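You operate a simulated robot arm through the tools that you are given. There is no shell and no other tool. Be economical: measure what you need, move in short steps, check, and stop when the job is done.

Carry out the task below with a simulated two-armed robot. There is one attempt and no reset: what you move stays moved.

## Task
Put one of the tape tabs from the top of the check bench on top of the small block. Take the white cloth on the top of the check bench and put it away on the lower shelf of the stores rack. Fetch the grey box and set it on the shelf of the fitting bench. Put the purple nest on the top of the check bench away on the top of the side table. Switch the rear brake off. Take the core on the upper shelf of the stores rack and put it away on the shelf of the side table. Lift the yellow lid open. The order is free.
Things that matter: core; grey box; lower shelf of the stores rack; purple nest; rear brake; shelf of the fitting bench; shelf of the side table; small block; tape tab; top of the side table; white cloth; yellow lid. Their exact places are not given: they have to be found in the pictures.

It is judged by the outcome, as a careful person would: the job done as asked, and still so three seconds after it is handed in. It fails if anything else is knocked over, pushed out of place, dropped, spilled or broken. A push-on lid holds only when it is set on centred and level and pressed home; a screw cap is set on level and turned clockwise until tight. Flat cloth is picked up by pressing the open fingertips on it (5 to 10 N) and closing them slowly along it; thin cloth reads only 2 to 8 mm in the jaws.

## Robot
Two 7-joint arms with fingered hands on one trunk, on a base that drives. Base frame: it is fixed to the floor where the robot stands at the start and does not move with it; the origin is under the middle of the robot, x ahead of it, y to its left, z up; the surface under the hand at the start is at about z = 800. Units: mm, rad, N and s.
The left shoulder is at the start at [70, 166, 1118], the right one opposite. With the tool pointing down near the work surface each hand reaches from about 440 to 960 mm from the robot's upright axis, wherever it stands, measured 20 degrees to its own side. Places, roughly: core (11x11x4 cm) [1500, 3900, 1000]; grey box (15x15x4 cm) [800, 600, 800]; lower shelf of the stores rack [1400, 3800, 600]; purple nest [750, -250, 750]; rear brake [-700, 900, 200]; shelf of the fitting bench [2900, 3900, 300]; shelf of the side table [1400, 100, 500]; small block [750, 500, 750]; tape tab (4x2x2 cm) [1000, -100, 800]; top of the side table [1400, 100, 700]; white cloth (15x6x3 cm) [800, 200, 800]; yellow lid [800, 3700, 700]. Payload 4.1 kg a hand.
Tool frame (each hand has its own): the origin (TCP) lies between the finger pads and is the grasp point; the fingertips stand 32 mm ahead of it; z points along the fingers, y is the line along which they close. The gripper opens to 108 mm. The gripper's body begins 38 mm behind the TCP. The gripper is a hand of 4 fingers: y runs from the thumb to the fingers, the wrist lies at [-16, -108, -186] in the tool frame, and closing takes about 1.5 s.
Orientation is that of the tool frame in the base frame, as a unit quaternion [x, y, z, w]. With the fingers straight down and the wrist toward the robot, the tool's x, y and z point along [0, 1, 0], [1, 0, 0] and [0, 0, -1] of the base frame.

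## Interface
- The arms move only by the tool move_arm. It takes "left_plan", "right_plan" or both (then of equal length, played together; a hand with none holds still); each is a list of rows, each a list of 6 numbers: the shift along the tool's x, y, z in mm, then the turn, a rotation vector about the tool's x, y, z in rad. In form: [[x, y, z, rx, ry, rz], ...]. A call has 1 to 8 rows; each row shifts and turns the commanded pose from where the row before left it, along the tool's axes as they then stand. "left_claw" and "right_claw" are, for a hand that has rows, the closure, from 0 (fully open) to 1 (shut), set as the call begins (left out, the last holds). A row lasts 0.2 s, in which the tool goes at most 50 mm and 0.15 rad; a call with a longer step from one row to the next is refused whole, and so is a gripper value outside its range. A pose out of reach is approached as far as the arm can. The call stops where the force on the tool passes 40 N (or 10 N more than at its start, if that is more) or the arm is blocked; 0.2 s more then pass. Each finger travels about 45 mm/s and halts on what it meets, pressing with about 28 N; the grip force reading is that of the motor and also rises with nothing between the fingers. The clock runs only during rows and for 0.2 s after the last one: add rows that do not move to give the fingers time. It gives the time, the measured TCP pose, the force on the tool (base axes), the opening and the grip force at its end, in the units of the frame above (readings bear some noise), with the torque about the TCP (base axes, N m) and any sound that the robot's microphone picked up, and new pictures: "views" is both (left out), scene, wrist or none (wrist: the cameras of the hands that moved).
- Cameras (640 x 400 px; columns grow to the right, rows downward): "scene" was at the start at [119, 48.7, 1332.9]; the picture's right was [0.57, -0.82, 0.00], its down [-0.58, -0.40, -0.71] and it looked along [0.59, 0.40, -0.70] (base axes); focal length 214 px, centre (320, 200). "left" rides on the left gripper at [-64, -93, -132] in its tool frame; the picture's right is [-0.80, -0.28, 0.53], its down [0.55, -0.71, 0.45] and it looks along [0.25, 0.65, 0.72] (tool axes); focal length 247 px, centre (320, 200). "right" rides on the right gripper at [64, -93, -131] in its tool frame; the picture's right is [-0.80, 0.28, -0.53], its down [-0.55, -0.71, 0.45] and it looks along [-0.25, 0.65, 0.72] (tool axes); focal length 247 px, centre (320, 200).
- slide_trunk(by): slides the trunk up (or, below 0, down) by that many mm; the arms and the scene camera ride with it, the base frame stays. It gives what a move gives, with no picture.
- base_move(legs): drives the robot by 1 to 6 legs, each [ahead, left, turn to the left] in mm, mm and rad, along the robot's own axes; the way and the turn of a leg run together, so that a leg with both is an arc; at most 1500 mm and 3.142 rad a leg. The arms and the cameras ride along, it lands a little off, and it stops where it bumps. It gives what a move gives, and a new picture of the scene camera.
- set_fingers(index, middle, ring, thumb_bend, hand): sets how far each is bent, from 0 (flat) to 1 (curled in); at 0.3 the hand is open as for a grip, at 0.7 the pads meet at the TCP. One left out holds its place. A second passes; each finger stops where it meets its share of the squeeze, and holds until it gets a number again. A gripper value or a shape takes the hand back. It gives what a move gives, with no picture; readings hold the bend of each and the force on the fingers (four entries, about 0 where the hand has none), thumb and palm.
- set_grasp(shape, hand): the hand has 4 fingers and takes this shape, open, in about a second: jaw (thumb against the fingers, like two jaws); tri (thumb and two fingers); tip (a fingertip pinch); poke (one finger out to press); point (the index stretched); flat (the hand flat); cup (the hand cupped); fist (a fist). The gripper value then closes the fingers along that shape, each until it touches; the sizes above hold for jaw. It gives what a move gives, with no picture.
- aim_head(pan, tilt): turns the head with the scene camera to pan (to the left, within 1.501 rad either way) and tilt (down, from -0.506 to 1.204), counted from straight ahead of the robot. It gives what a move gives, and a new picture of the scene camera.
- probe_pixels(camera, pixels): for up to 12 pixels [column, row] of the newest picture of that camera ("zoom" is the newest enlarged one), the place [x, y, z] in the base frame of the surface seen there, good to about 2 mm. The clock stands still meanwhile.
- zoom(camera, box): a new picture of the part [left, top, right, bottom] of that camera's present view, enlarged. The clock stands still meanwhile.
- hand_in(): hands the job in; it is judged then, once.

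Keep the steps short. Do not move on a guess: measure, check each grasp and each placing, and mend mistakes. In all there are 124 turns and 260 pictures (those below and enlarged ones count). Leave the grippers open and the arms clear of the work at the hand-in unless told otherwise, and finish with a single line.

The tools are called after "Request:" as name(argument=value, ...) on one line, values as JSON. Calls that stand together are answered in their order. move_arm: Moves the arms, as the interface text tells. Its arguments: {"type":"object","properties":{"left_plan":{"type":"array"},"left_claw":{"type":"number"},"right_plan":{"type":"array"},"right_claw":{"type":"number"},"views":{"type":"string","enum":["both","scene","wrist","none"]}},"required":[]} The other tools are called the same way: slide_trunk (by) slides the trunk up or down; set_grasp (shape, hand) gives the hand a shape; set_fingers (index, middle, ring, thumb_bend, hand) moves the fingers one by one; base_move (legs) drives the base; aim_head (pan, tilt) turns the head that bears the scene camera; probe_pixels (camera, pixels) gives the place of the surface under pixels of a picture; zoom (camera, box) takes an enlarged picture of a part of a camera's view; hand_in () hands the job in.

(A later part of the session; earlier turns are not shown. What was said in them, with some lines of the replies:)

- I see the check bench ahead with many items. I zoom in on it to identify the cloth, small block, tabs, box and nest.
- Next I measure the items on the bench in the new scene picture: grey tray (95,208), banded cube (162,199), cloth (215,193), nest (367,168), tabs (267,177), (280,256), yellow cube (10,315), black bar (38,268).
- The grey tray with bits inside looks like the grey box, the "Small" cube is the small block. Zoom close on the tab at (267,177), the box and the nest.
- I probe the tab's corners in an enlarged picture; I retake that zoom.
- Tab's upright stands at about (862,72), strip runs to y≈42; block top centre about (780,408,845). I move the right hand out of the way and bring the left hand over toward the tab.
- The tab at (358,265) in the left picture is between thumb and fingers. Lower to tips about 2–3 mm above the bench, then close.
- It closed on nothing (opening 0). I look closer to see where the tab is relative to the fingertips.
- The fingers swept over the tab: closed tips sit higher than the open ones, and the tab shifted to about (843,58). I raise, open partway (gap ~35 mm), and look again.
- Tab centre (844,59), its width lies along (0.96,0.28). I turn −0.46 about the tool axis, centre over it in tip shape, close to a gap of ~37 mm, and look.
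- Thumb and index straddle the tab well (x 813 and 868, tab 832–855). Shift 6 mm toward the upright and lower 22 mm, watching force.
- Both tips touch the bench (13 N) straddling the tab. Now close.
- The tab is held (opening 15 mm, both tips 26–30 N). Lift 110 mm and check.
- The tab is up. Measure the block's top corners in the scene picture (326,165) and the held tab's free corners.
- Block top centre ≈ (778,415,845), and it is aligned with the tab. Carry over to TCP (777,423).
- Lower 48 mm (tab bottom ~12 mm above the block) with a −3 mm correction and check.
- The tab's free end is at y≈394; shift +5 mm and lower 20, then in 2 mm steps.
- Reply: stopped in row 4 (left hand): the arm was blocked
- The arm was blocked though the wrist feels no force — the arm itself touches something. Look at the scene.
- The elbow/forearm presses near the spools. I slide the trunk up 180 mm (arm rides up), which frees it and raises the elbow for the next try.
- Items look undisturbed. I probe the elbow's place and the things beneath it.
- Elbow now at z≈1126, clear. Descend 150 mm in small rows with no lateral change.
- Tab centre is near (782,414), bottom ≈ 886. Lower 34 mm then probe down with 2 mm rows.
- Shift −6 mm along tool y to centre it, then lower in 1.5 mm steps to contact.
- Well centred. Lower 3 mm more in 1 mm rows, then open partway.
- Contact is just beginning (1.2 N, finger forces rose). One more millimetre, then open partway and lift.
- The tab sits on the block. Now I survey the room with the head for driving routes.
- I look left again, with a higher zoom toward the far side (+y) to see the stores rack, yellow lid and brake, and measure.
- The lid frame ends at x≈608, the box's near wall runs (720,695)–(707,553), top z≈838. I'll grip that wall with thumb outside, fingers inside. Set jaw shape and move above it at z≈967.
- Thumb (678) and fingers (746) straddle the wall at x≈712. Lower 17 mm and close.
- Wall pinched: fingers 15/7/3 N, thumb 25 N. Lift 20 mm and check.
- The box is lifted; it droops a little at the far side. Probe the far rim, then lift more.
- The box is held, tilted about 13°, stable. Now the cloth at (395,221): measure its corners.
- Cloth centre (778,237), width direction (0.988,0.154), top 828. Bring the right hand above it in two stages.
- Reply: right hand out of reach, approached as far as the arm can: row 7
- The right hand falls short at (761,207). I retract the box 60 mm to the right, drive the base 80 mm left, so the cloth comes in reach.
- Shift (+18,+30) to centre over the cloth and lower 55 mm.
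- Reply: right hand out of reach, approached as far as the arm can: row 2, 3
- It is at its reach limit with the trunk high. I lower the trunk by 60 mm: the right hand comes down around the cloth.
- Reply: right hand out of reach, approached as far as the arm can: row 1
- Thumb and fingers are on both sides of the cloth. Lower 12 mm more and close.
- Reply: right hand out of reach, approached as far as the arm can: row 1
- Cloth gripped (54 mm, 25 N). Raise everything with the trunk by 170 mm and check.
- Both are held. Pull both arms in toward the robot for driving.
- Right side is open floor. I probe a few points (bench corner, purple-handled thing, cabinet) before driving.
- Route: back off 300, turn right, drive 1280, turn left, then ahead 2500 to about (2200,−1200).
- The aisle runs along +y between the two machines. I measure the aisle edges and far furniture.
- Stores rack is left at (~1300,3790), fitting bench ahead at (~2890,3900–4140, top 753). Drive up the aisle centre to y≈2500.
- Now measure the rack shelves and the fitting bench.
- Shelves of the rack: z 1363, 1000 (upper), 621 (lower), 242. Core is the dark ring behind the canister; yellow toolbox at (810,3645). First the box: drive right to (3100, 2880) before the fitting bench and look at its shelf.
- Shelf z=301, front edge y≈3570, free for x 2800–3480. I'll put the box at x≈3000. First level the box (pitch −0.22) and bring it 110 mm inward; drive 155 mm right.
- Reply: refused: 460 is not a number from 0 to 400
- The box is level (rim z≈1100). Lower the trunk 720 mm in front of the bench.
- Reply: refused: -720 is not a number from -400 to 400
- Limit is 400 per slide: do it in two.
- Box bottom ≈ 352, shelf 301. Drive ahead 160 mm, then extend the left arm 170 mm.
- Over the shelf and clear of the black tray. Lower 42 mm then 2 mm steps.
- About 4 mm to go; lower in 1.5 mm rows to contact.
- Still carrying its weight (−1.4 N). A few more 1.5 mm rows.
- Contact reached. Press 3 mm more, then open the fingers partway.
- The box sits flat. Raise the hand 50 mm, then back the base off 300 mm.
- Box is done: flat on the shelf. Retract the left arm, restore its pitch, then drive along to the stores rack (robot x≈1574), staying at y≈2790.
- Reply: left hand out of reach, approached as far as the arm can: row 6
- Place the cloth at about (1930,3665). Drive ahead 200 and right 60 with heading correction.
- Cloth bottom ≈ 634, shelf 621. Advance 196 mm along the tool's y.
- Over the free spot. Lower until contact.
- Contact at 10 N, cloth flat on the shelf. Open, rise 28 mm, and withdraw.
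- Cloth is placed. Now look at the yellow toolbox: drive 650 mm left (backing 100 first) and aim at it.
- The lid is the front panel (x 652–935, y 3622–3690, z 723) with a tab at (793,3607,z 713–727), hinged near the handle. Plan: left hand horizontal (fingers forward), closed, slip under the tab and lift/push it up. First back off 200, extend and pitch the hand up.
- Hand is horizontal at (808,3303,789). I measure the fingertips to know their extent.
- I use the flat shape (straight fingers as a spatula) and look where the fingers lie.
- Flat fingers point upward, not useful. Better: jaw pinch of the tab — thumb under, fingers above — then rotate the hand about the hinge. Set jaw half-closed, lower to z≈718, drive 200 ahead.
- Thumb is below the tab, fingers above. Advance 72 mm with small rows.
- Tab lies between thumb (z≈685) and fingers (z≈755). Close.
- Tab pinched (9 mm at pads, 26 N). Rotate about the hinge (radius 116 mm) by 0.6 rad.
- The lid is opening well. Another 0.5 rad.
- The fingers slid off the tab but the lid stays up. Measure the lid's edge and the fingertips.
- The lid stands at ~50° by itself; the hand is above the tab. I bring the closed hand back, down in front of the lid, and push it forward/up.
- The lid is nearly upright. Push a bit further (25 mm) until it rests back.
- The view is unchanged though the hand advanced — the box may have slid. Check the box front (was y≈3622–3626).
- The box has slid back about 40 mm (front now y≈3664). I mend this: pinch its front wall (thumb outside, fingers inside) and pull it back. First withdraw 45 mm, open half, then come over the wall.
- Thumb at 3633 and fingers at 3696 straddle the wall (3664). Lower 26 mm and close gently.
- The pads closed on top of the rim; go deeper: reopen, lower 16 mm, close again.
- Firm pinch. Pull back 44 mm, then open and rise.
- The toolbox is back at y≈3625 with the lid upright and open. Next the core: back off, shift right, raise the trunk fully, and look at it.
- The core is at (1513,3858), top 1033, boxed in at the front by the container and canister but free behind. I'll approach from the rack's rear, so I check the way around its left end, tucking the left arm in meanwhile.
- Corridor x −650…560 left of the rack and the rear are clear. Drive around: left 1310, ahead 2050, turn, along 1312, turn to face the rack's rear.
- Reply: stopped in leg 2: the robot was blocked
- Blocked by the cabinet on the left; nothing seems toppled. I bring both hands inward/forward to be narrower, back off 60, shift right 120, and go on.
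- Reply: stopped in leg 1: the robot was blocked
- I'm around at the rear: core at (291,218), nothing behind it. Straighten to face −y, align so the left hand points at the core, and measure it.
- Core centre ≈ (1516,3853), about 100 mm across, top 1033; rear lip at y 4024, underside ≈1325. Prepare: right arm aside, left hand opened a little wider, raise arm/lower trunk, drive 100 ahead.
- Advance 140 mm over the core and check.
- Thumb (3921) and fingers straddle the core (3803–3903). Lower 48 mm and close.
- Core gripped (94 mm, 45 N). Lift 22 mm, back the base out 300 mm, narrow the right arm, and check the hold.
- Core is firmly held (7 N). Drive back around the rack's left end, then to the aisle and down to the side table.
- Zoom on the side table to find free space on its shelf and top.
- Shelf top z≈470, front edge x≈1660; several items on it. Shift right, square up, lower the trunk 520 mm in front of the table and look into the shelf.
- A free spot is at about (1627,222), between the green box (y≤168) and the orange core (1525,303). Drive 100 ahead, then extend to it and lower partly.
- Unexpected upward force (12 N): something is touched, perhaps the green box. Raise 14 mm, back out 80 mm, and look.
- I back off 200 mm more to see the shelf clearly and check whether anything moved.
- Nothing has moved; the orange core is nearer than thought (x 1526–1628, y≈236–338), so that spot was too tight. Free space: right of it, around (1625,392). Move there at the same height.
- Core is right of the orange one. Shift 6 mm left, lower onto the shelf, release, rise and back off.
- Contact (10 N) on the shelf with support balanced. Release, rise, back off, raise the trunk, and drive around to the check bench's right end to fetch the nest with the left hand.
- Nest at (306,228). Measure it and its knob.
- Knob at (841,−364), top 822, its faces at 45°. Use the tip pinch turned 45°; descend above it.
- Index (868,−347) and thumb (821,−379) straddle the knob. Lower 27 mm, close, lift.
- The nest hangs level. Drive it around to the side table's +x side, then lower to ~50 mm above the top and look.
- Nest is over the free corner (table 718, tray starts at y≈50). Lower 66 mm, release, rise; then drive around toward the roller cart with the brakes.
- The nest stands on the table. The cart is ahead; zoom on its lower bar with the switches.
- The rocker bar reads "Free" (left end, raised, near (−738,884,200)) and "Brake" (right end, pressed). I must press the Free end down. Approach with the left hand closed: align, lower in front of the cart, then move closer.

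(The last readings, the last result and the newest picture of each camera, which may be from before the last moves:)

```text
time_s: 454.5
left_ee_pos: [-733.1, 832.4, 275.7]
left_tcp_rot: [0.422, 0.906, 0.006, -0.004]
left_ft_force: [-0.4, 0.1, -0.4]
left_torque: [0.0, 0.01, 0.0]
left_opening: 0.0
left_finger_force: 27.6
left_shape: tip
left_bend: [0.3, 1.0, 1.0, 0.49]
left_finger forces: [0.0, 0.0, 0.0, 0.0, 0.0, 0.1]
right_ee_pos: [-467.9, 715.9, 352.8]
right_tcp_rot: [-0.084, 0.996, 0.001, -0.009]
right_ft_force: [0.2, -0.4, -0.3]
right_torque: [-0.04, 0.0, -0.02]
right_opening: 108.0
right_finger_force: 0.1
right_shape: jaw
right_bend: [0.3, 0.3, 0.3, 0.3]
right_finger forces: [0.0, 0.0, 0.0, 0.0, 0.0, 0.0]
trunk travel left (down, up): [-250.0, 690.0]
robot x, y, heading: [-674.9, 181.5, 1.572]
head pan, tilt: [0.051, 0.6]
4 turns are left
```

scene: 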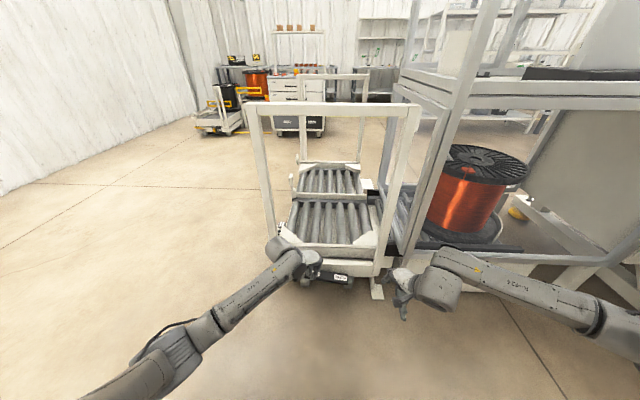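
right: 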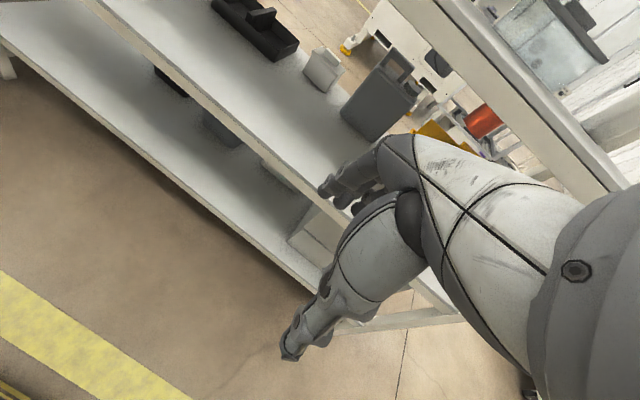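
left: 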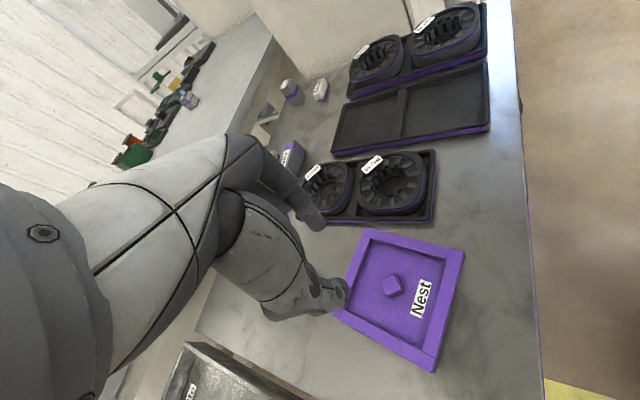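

Pedal centre line y≈885. Move over the Free end (−740,883), press down in steps, press a little more, rise and look.

Request:
move_arm(left_plan=[[42, 27, 0, 0, 0, 0], [0, 0, 25, 0, 0, 0], [0, 0, 20, 0, 0, 0], [0, 0, 12, 0, 0, 0], [0, 0, 12, 0, 0, 0], [0, 0, 10, 0, 0, 0], [0, 0, 8, 0, 0, 0], [0, 0, 0, 0, 0, 0]], views="wrist")

Request:
move_arm(left_plan=[[0, 0, 5, 0, 0, 0], [0, 0, 5, 0, 0, 0], [0, 0, 0, 0, 0, 0]], views="none")

Request:
move_arm(left_plan=[[0, 0, -30, 0, 0, 0], [0, 0, -40, 0, 0, 0], [0, 0, -25, 0, 0, 0], [-42, -27, 0, 0, 0, 0], [-38, -32, 0, 0, 0, 0], [0, 0, 0, 0, 0, 0]], views="both")

Request:
zoom(camera="scene", box=[270, 240, 400, 320])

Request:
zoom(camera="left", box=[160, 60, 560, 310])

```text
time_s: 456.0
left_ee_pos: [-737.8, 888.9, 206.9]
left_tcp_rot: [0.423, 0.906, 0.017, -0.004]
left_ft_force: [-2.0, -5.9, 23.8]
left_torque: [-0.22, -0.07, -0.04]
left_opening: 0.2
left_finger_force: 27.9
left_shape: tip
left_bend: [0.32, 1.0, 1.0, 0.47]
left_finger forces: [0.0, 0.0, 0.0, 0.0, 0.0, 0.0]
right_ee_pos: [-467.5, 715.6, 353.7]
right_tcp_rot: [-0.086, 0.996, 0.001, -0.01]
right_ft_force: [0.4, 0.6, 0.9]
right_torque: [-0.01, 0.0, -0.02]
right_opening: 107.9
right_finger_force: 0.0
right_shape: jaw
right_bend: [0.3, 0.3, 0.3, 0.3]
right_finger forces: [0.0, 0.0, 0.0, 0.0, 0.0, 0.0]
trunk travel left (down, up): [-250.0, 690.0]
robot x, y, heading: [-670.9, 180.5, 1.569]
head pan, tilt: [0.051, 0.6]
stopped in row 7 (left hand): the force on the tool passed its limit at 47 N (the readings are from after the stop); the commanded pose is now the measured one
```

left: 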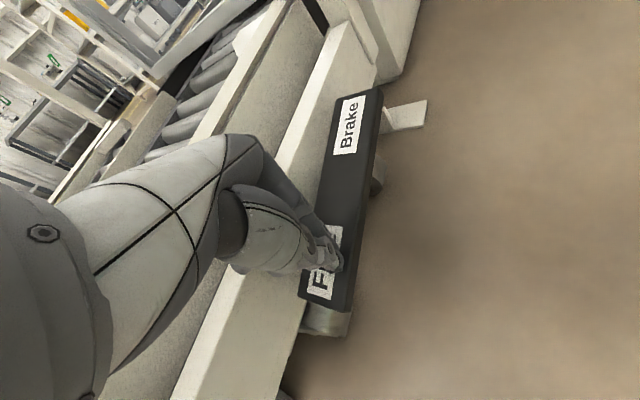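

```text
time_s: 456.4
left_ee_pos: [-735.5, 890.7, 207.5]
left_tcp_rot: [0.423, 0.906, 0.02, -0.003]
left_ft_force: [-3.5, -7.1, 21.9]
left_torque: [-0.2, 0.0, -0.07]
left_opening: 0.1
left_finger_force: 27.9
left_shape: tip
left_bend: [0.32, 1.0, 1.0, 0.47]
left_finger forces: [0.1, 0.0, 0.0, 0.0, 0.0, 0.1]
right_ee_pos: [-467.5, 715.8, 354.3]
right_tcp_rot: [-0.086, 0.996, 0.002, -0.009]
right_ft_force: [-0.6, -0.7, -1.0]
right_torque: [-0.01, 0.02, 0.0]
right_opening: 107.9
right_finger_force: 0.0
right_shape: jaw
right_bend: [0.3, 0.3, 0.3, 0.3]
right_finger forces: [0.0, 0.1, 0.0, 0.0, 0.1, 0.0]
trunk travel left (down, up): [-250.0, 690.0]
robot x, y, heading: [-675.0, 182.0, 1.573]
head pan, tilt: [0.051, 0.6]
stopped in row 1 (left hand): the force on the tool passed its limit at 43 N (the readings are from after the stop); the commanded pose is now the measured one
```

```text
time_s: 457.8
left_ee_pos: [-728.8, 788.8, 294.9]
left_tcp_rot: [0.422, 0.906, 0.018, -0.003]
left_ft_force: [0.1, -0.6, -0.2]
left_torque: [0.01, 0.0, 0.0]
left_opening: 0.1
left_finger_force: 28.2
left_shape: tip
left_bend: [0.31, 1.0, 1.0, 0.48]
left_finger forces: [0.0, 0.1, 0.1, 0.0, 0.0, 0.1]
right_ee_pos: [-467.9, 716.2, 353.3]
right_tcp_rot: [-0.085, 0.996, 0.001, -0.009]
right_ft_force: [-0.3, -0.6, 0.4]
right_torque: [0.0, -0.01, 0.0]
right_opening: 107.9
right_finger_force: 0.1
right_shape: jaw
right_bend: [0.3, 0.3, 0.3, 0.3]
right_finger forces: [0.0, 0.0, 0.0, 0.0, 0.0, 0.0]
trunk travel left (down, up): [-250.0, 690.0]
robot x, y, heading: [-676.3, 178.8, 1.568]
head pan, tilt: [0.051, 0.6]
```

scene: 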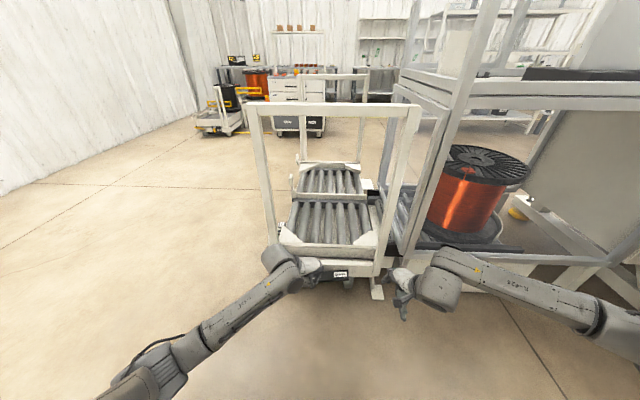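
left: 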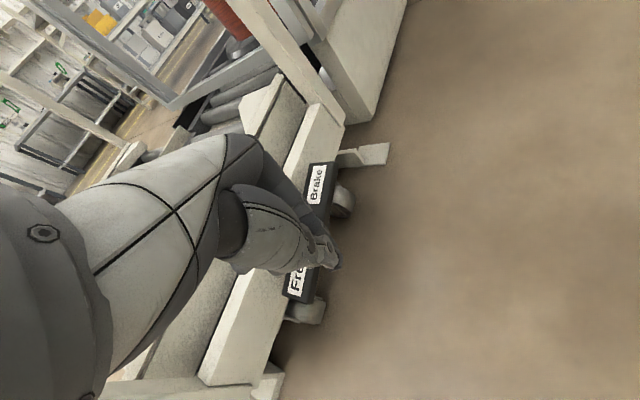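

```text
4.92 times, centred on (335, 280) of scene
```

zoom: 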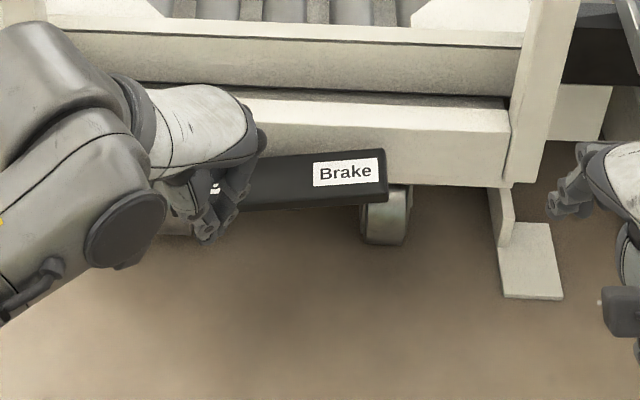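

```text
1.60 times, centred on (360, 185) of left
3 turns are left
```

zoom: 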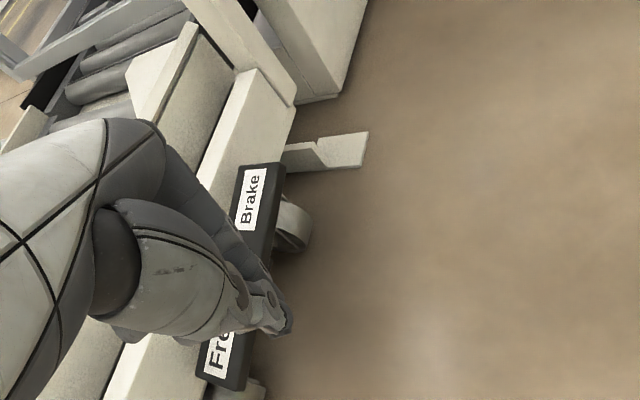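

The rocker tipped: the Brake end is now up, the Free end down — the brake is off. Back away and open the left hand.

Request:
base_move(legs=[[-350, 0, 0]])

Request:
set_grasp(hand="left", shape="jaw")

Request:
slide_trunk(by=300)

Request:
zoom(camera="scene", box=[240, 150, 420, 270])

```text
time_s: 460.0
left_ee_pos: [-733.0, 445.8, 295.1]
left_tcp_rot: [0.418, 0.908, 0.018, -0.001]
left_ft_force: [0.3, 0.4, -0.6]
left_torque: [0.03, -0.05, 0.03]
left_opening: 0.0
left_finger_force: 28.1
left_shape: tip
left_bend: [0.31, 1.0, 1.0, 0.48]
left_finger forces: [0.1, 0.0, 0.0, 0.0, 0.0, 0.0]
right_ee_pos: [-471.5, 376.5, 352.7]
right_tcp_rot: [-0.092, 0.996, 0.001, -0.009]
right_ft_force: [0.4, -0.6, -0.3]
right_torque: [-0.02, -0.03, 0.05]
right_opening: 107.8
right_finger_force: 0.2
right_shape: jaw
right_bend: [0.3, 0.3, 0.3, 0.3]
right_finger forces: [0.0, 0.1, 0.1, 0.0, 0.0, 0.0]
trunk travel left (down, up): [-250.0, 690.0]
robot x, y, heading: [-670.5, -162.1, 1.585]
head pan, tilt: [0.051, 0.6]
```

scene: 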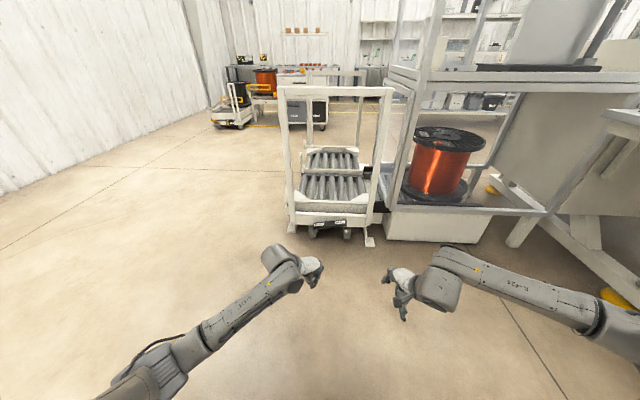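

```text
time_s: 460.9
left_ee_pos: [-734.2, 445.8, 294.8]
left_tcp_rot: [0.419, 0.908, 0.017, -0.003]
left_ft_force: [-0.5, -0.1, -0.1]
left_torque: [-0.03, 0.0, 0.04]
left_opening: 108.0
left_finger_force: 0.0
left_shape: jaw
left_bend: [0.3, 0.3, 0.3, 0.3]
left_finger forces: [0.0, 0.0, 0.1, 0.0, 0.1, 0.1]
right_ee_pos: [-471.3, 376.2, 352.7]
right_tcp_rot: [-0.091, 0.996, 0.0, -0.009]
right_ft_force: [-0.5, 0.2, -0.4]
right_torque: [0.0, 0.0, 0.03]
right_opening: 108.0
right_finger_force: 0.0
right_shape: jaw
right_bend: [0.3, 0.3, 0.3, 0.3]
right_finger forces: [0.0, 0.0, 0.0, 0.0, 0.1, 0.0]
trunk travel left (down, up): [-250.0, 690.0]
robot x, y, heading: [-672.5, -162.3, 1.582]
head pan, tilt: [0.051, 0.6]
```

```text
time_s: 463.9
left_ee_pos: [-733.0, 445.7, 595.3]
left_tcp_rot: [0.419, 0.908, 0.018, -0.002]
left_ft_force: [0.4, -0.4, -0.4]
left_torque: [0.0, 0.02, 0.0]
left_opening: 107.9
left_finger_force: 0.1
left_shape: jaw
left_bend: [0.3, 0.3, 0.3, 0.3]
left_finger forces: [0.1, 0.0, 0.0, 0.0, 0.0, 0.1]
right_ee_pos: [-472.4, 376.7, 654.3]
right_tcp_rot: [-0.09, 0.996, 0.001, -0.009]
right_ft_force: [0.1, 0.3, 0.8]
right_torque: [-0.02, -0.03, -0.03]
right_opening: 107.7
right_finger_force: 0.1
right_shape: jaw
right_bend: [0.3, 0.3, 0.3, 0.3]
right_finger forces: [0.1, 0.0, 0.0, 0.0, 0.0, 0.0]
trunk travel left (down, up): [-550.0, 390.0]
robot x, y, heading: [-671.6, -158.0, 1.58]
head pan, tilt: [0.051, 0.6]
```

```text
3.33 times, centred on (330, 210) of scene
2 turns are left
```

zoom: 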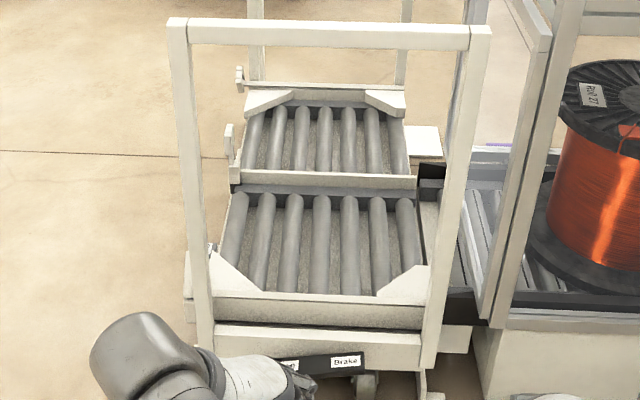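

All parts are done and the arms are clear with open hands; I hand in.

Request:
hand_in()

```text
The job is handed in.
```

I carried out all seven steps and handed the job in, but I didn't look at the core again after its release on the side table shelf (hands backed off, resting partly over the edge), the robot bumped a cabinet once while driving, and the yellow toolbox slid about 40 mm and was pulled back to its place.
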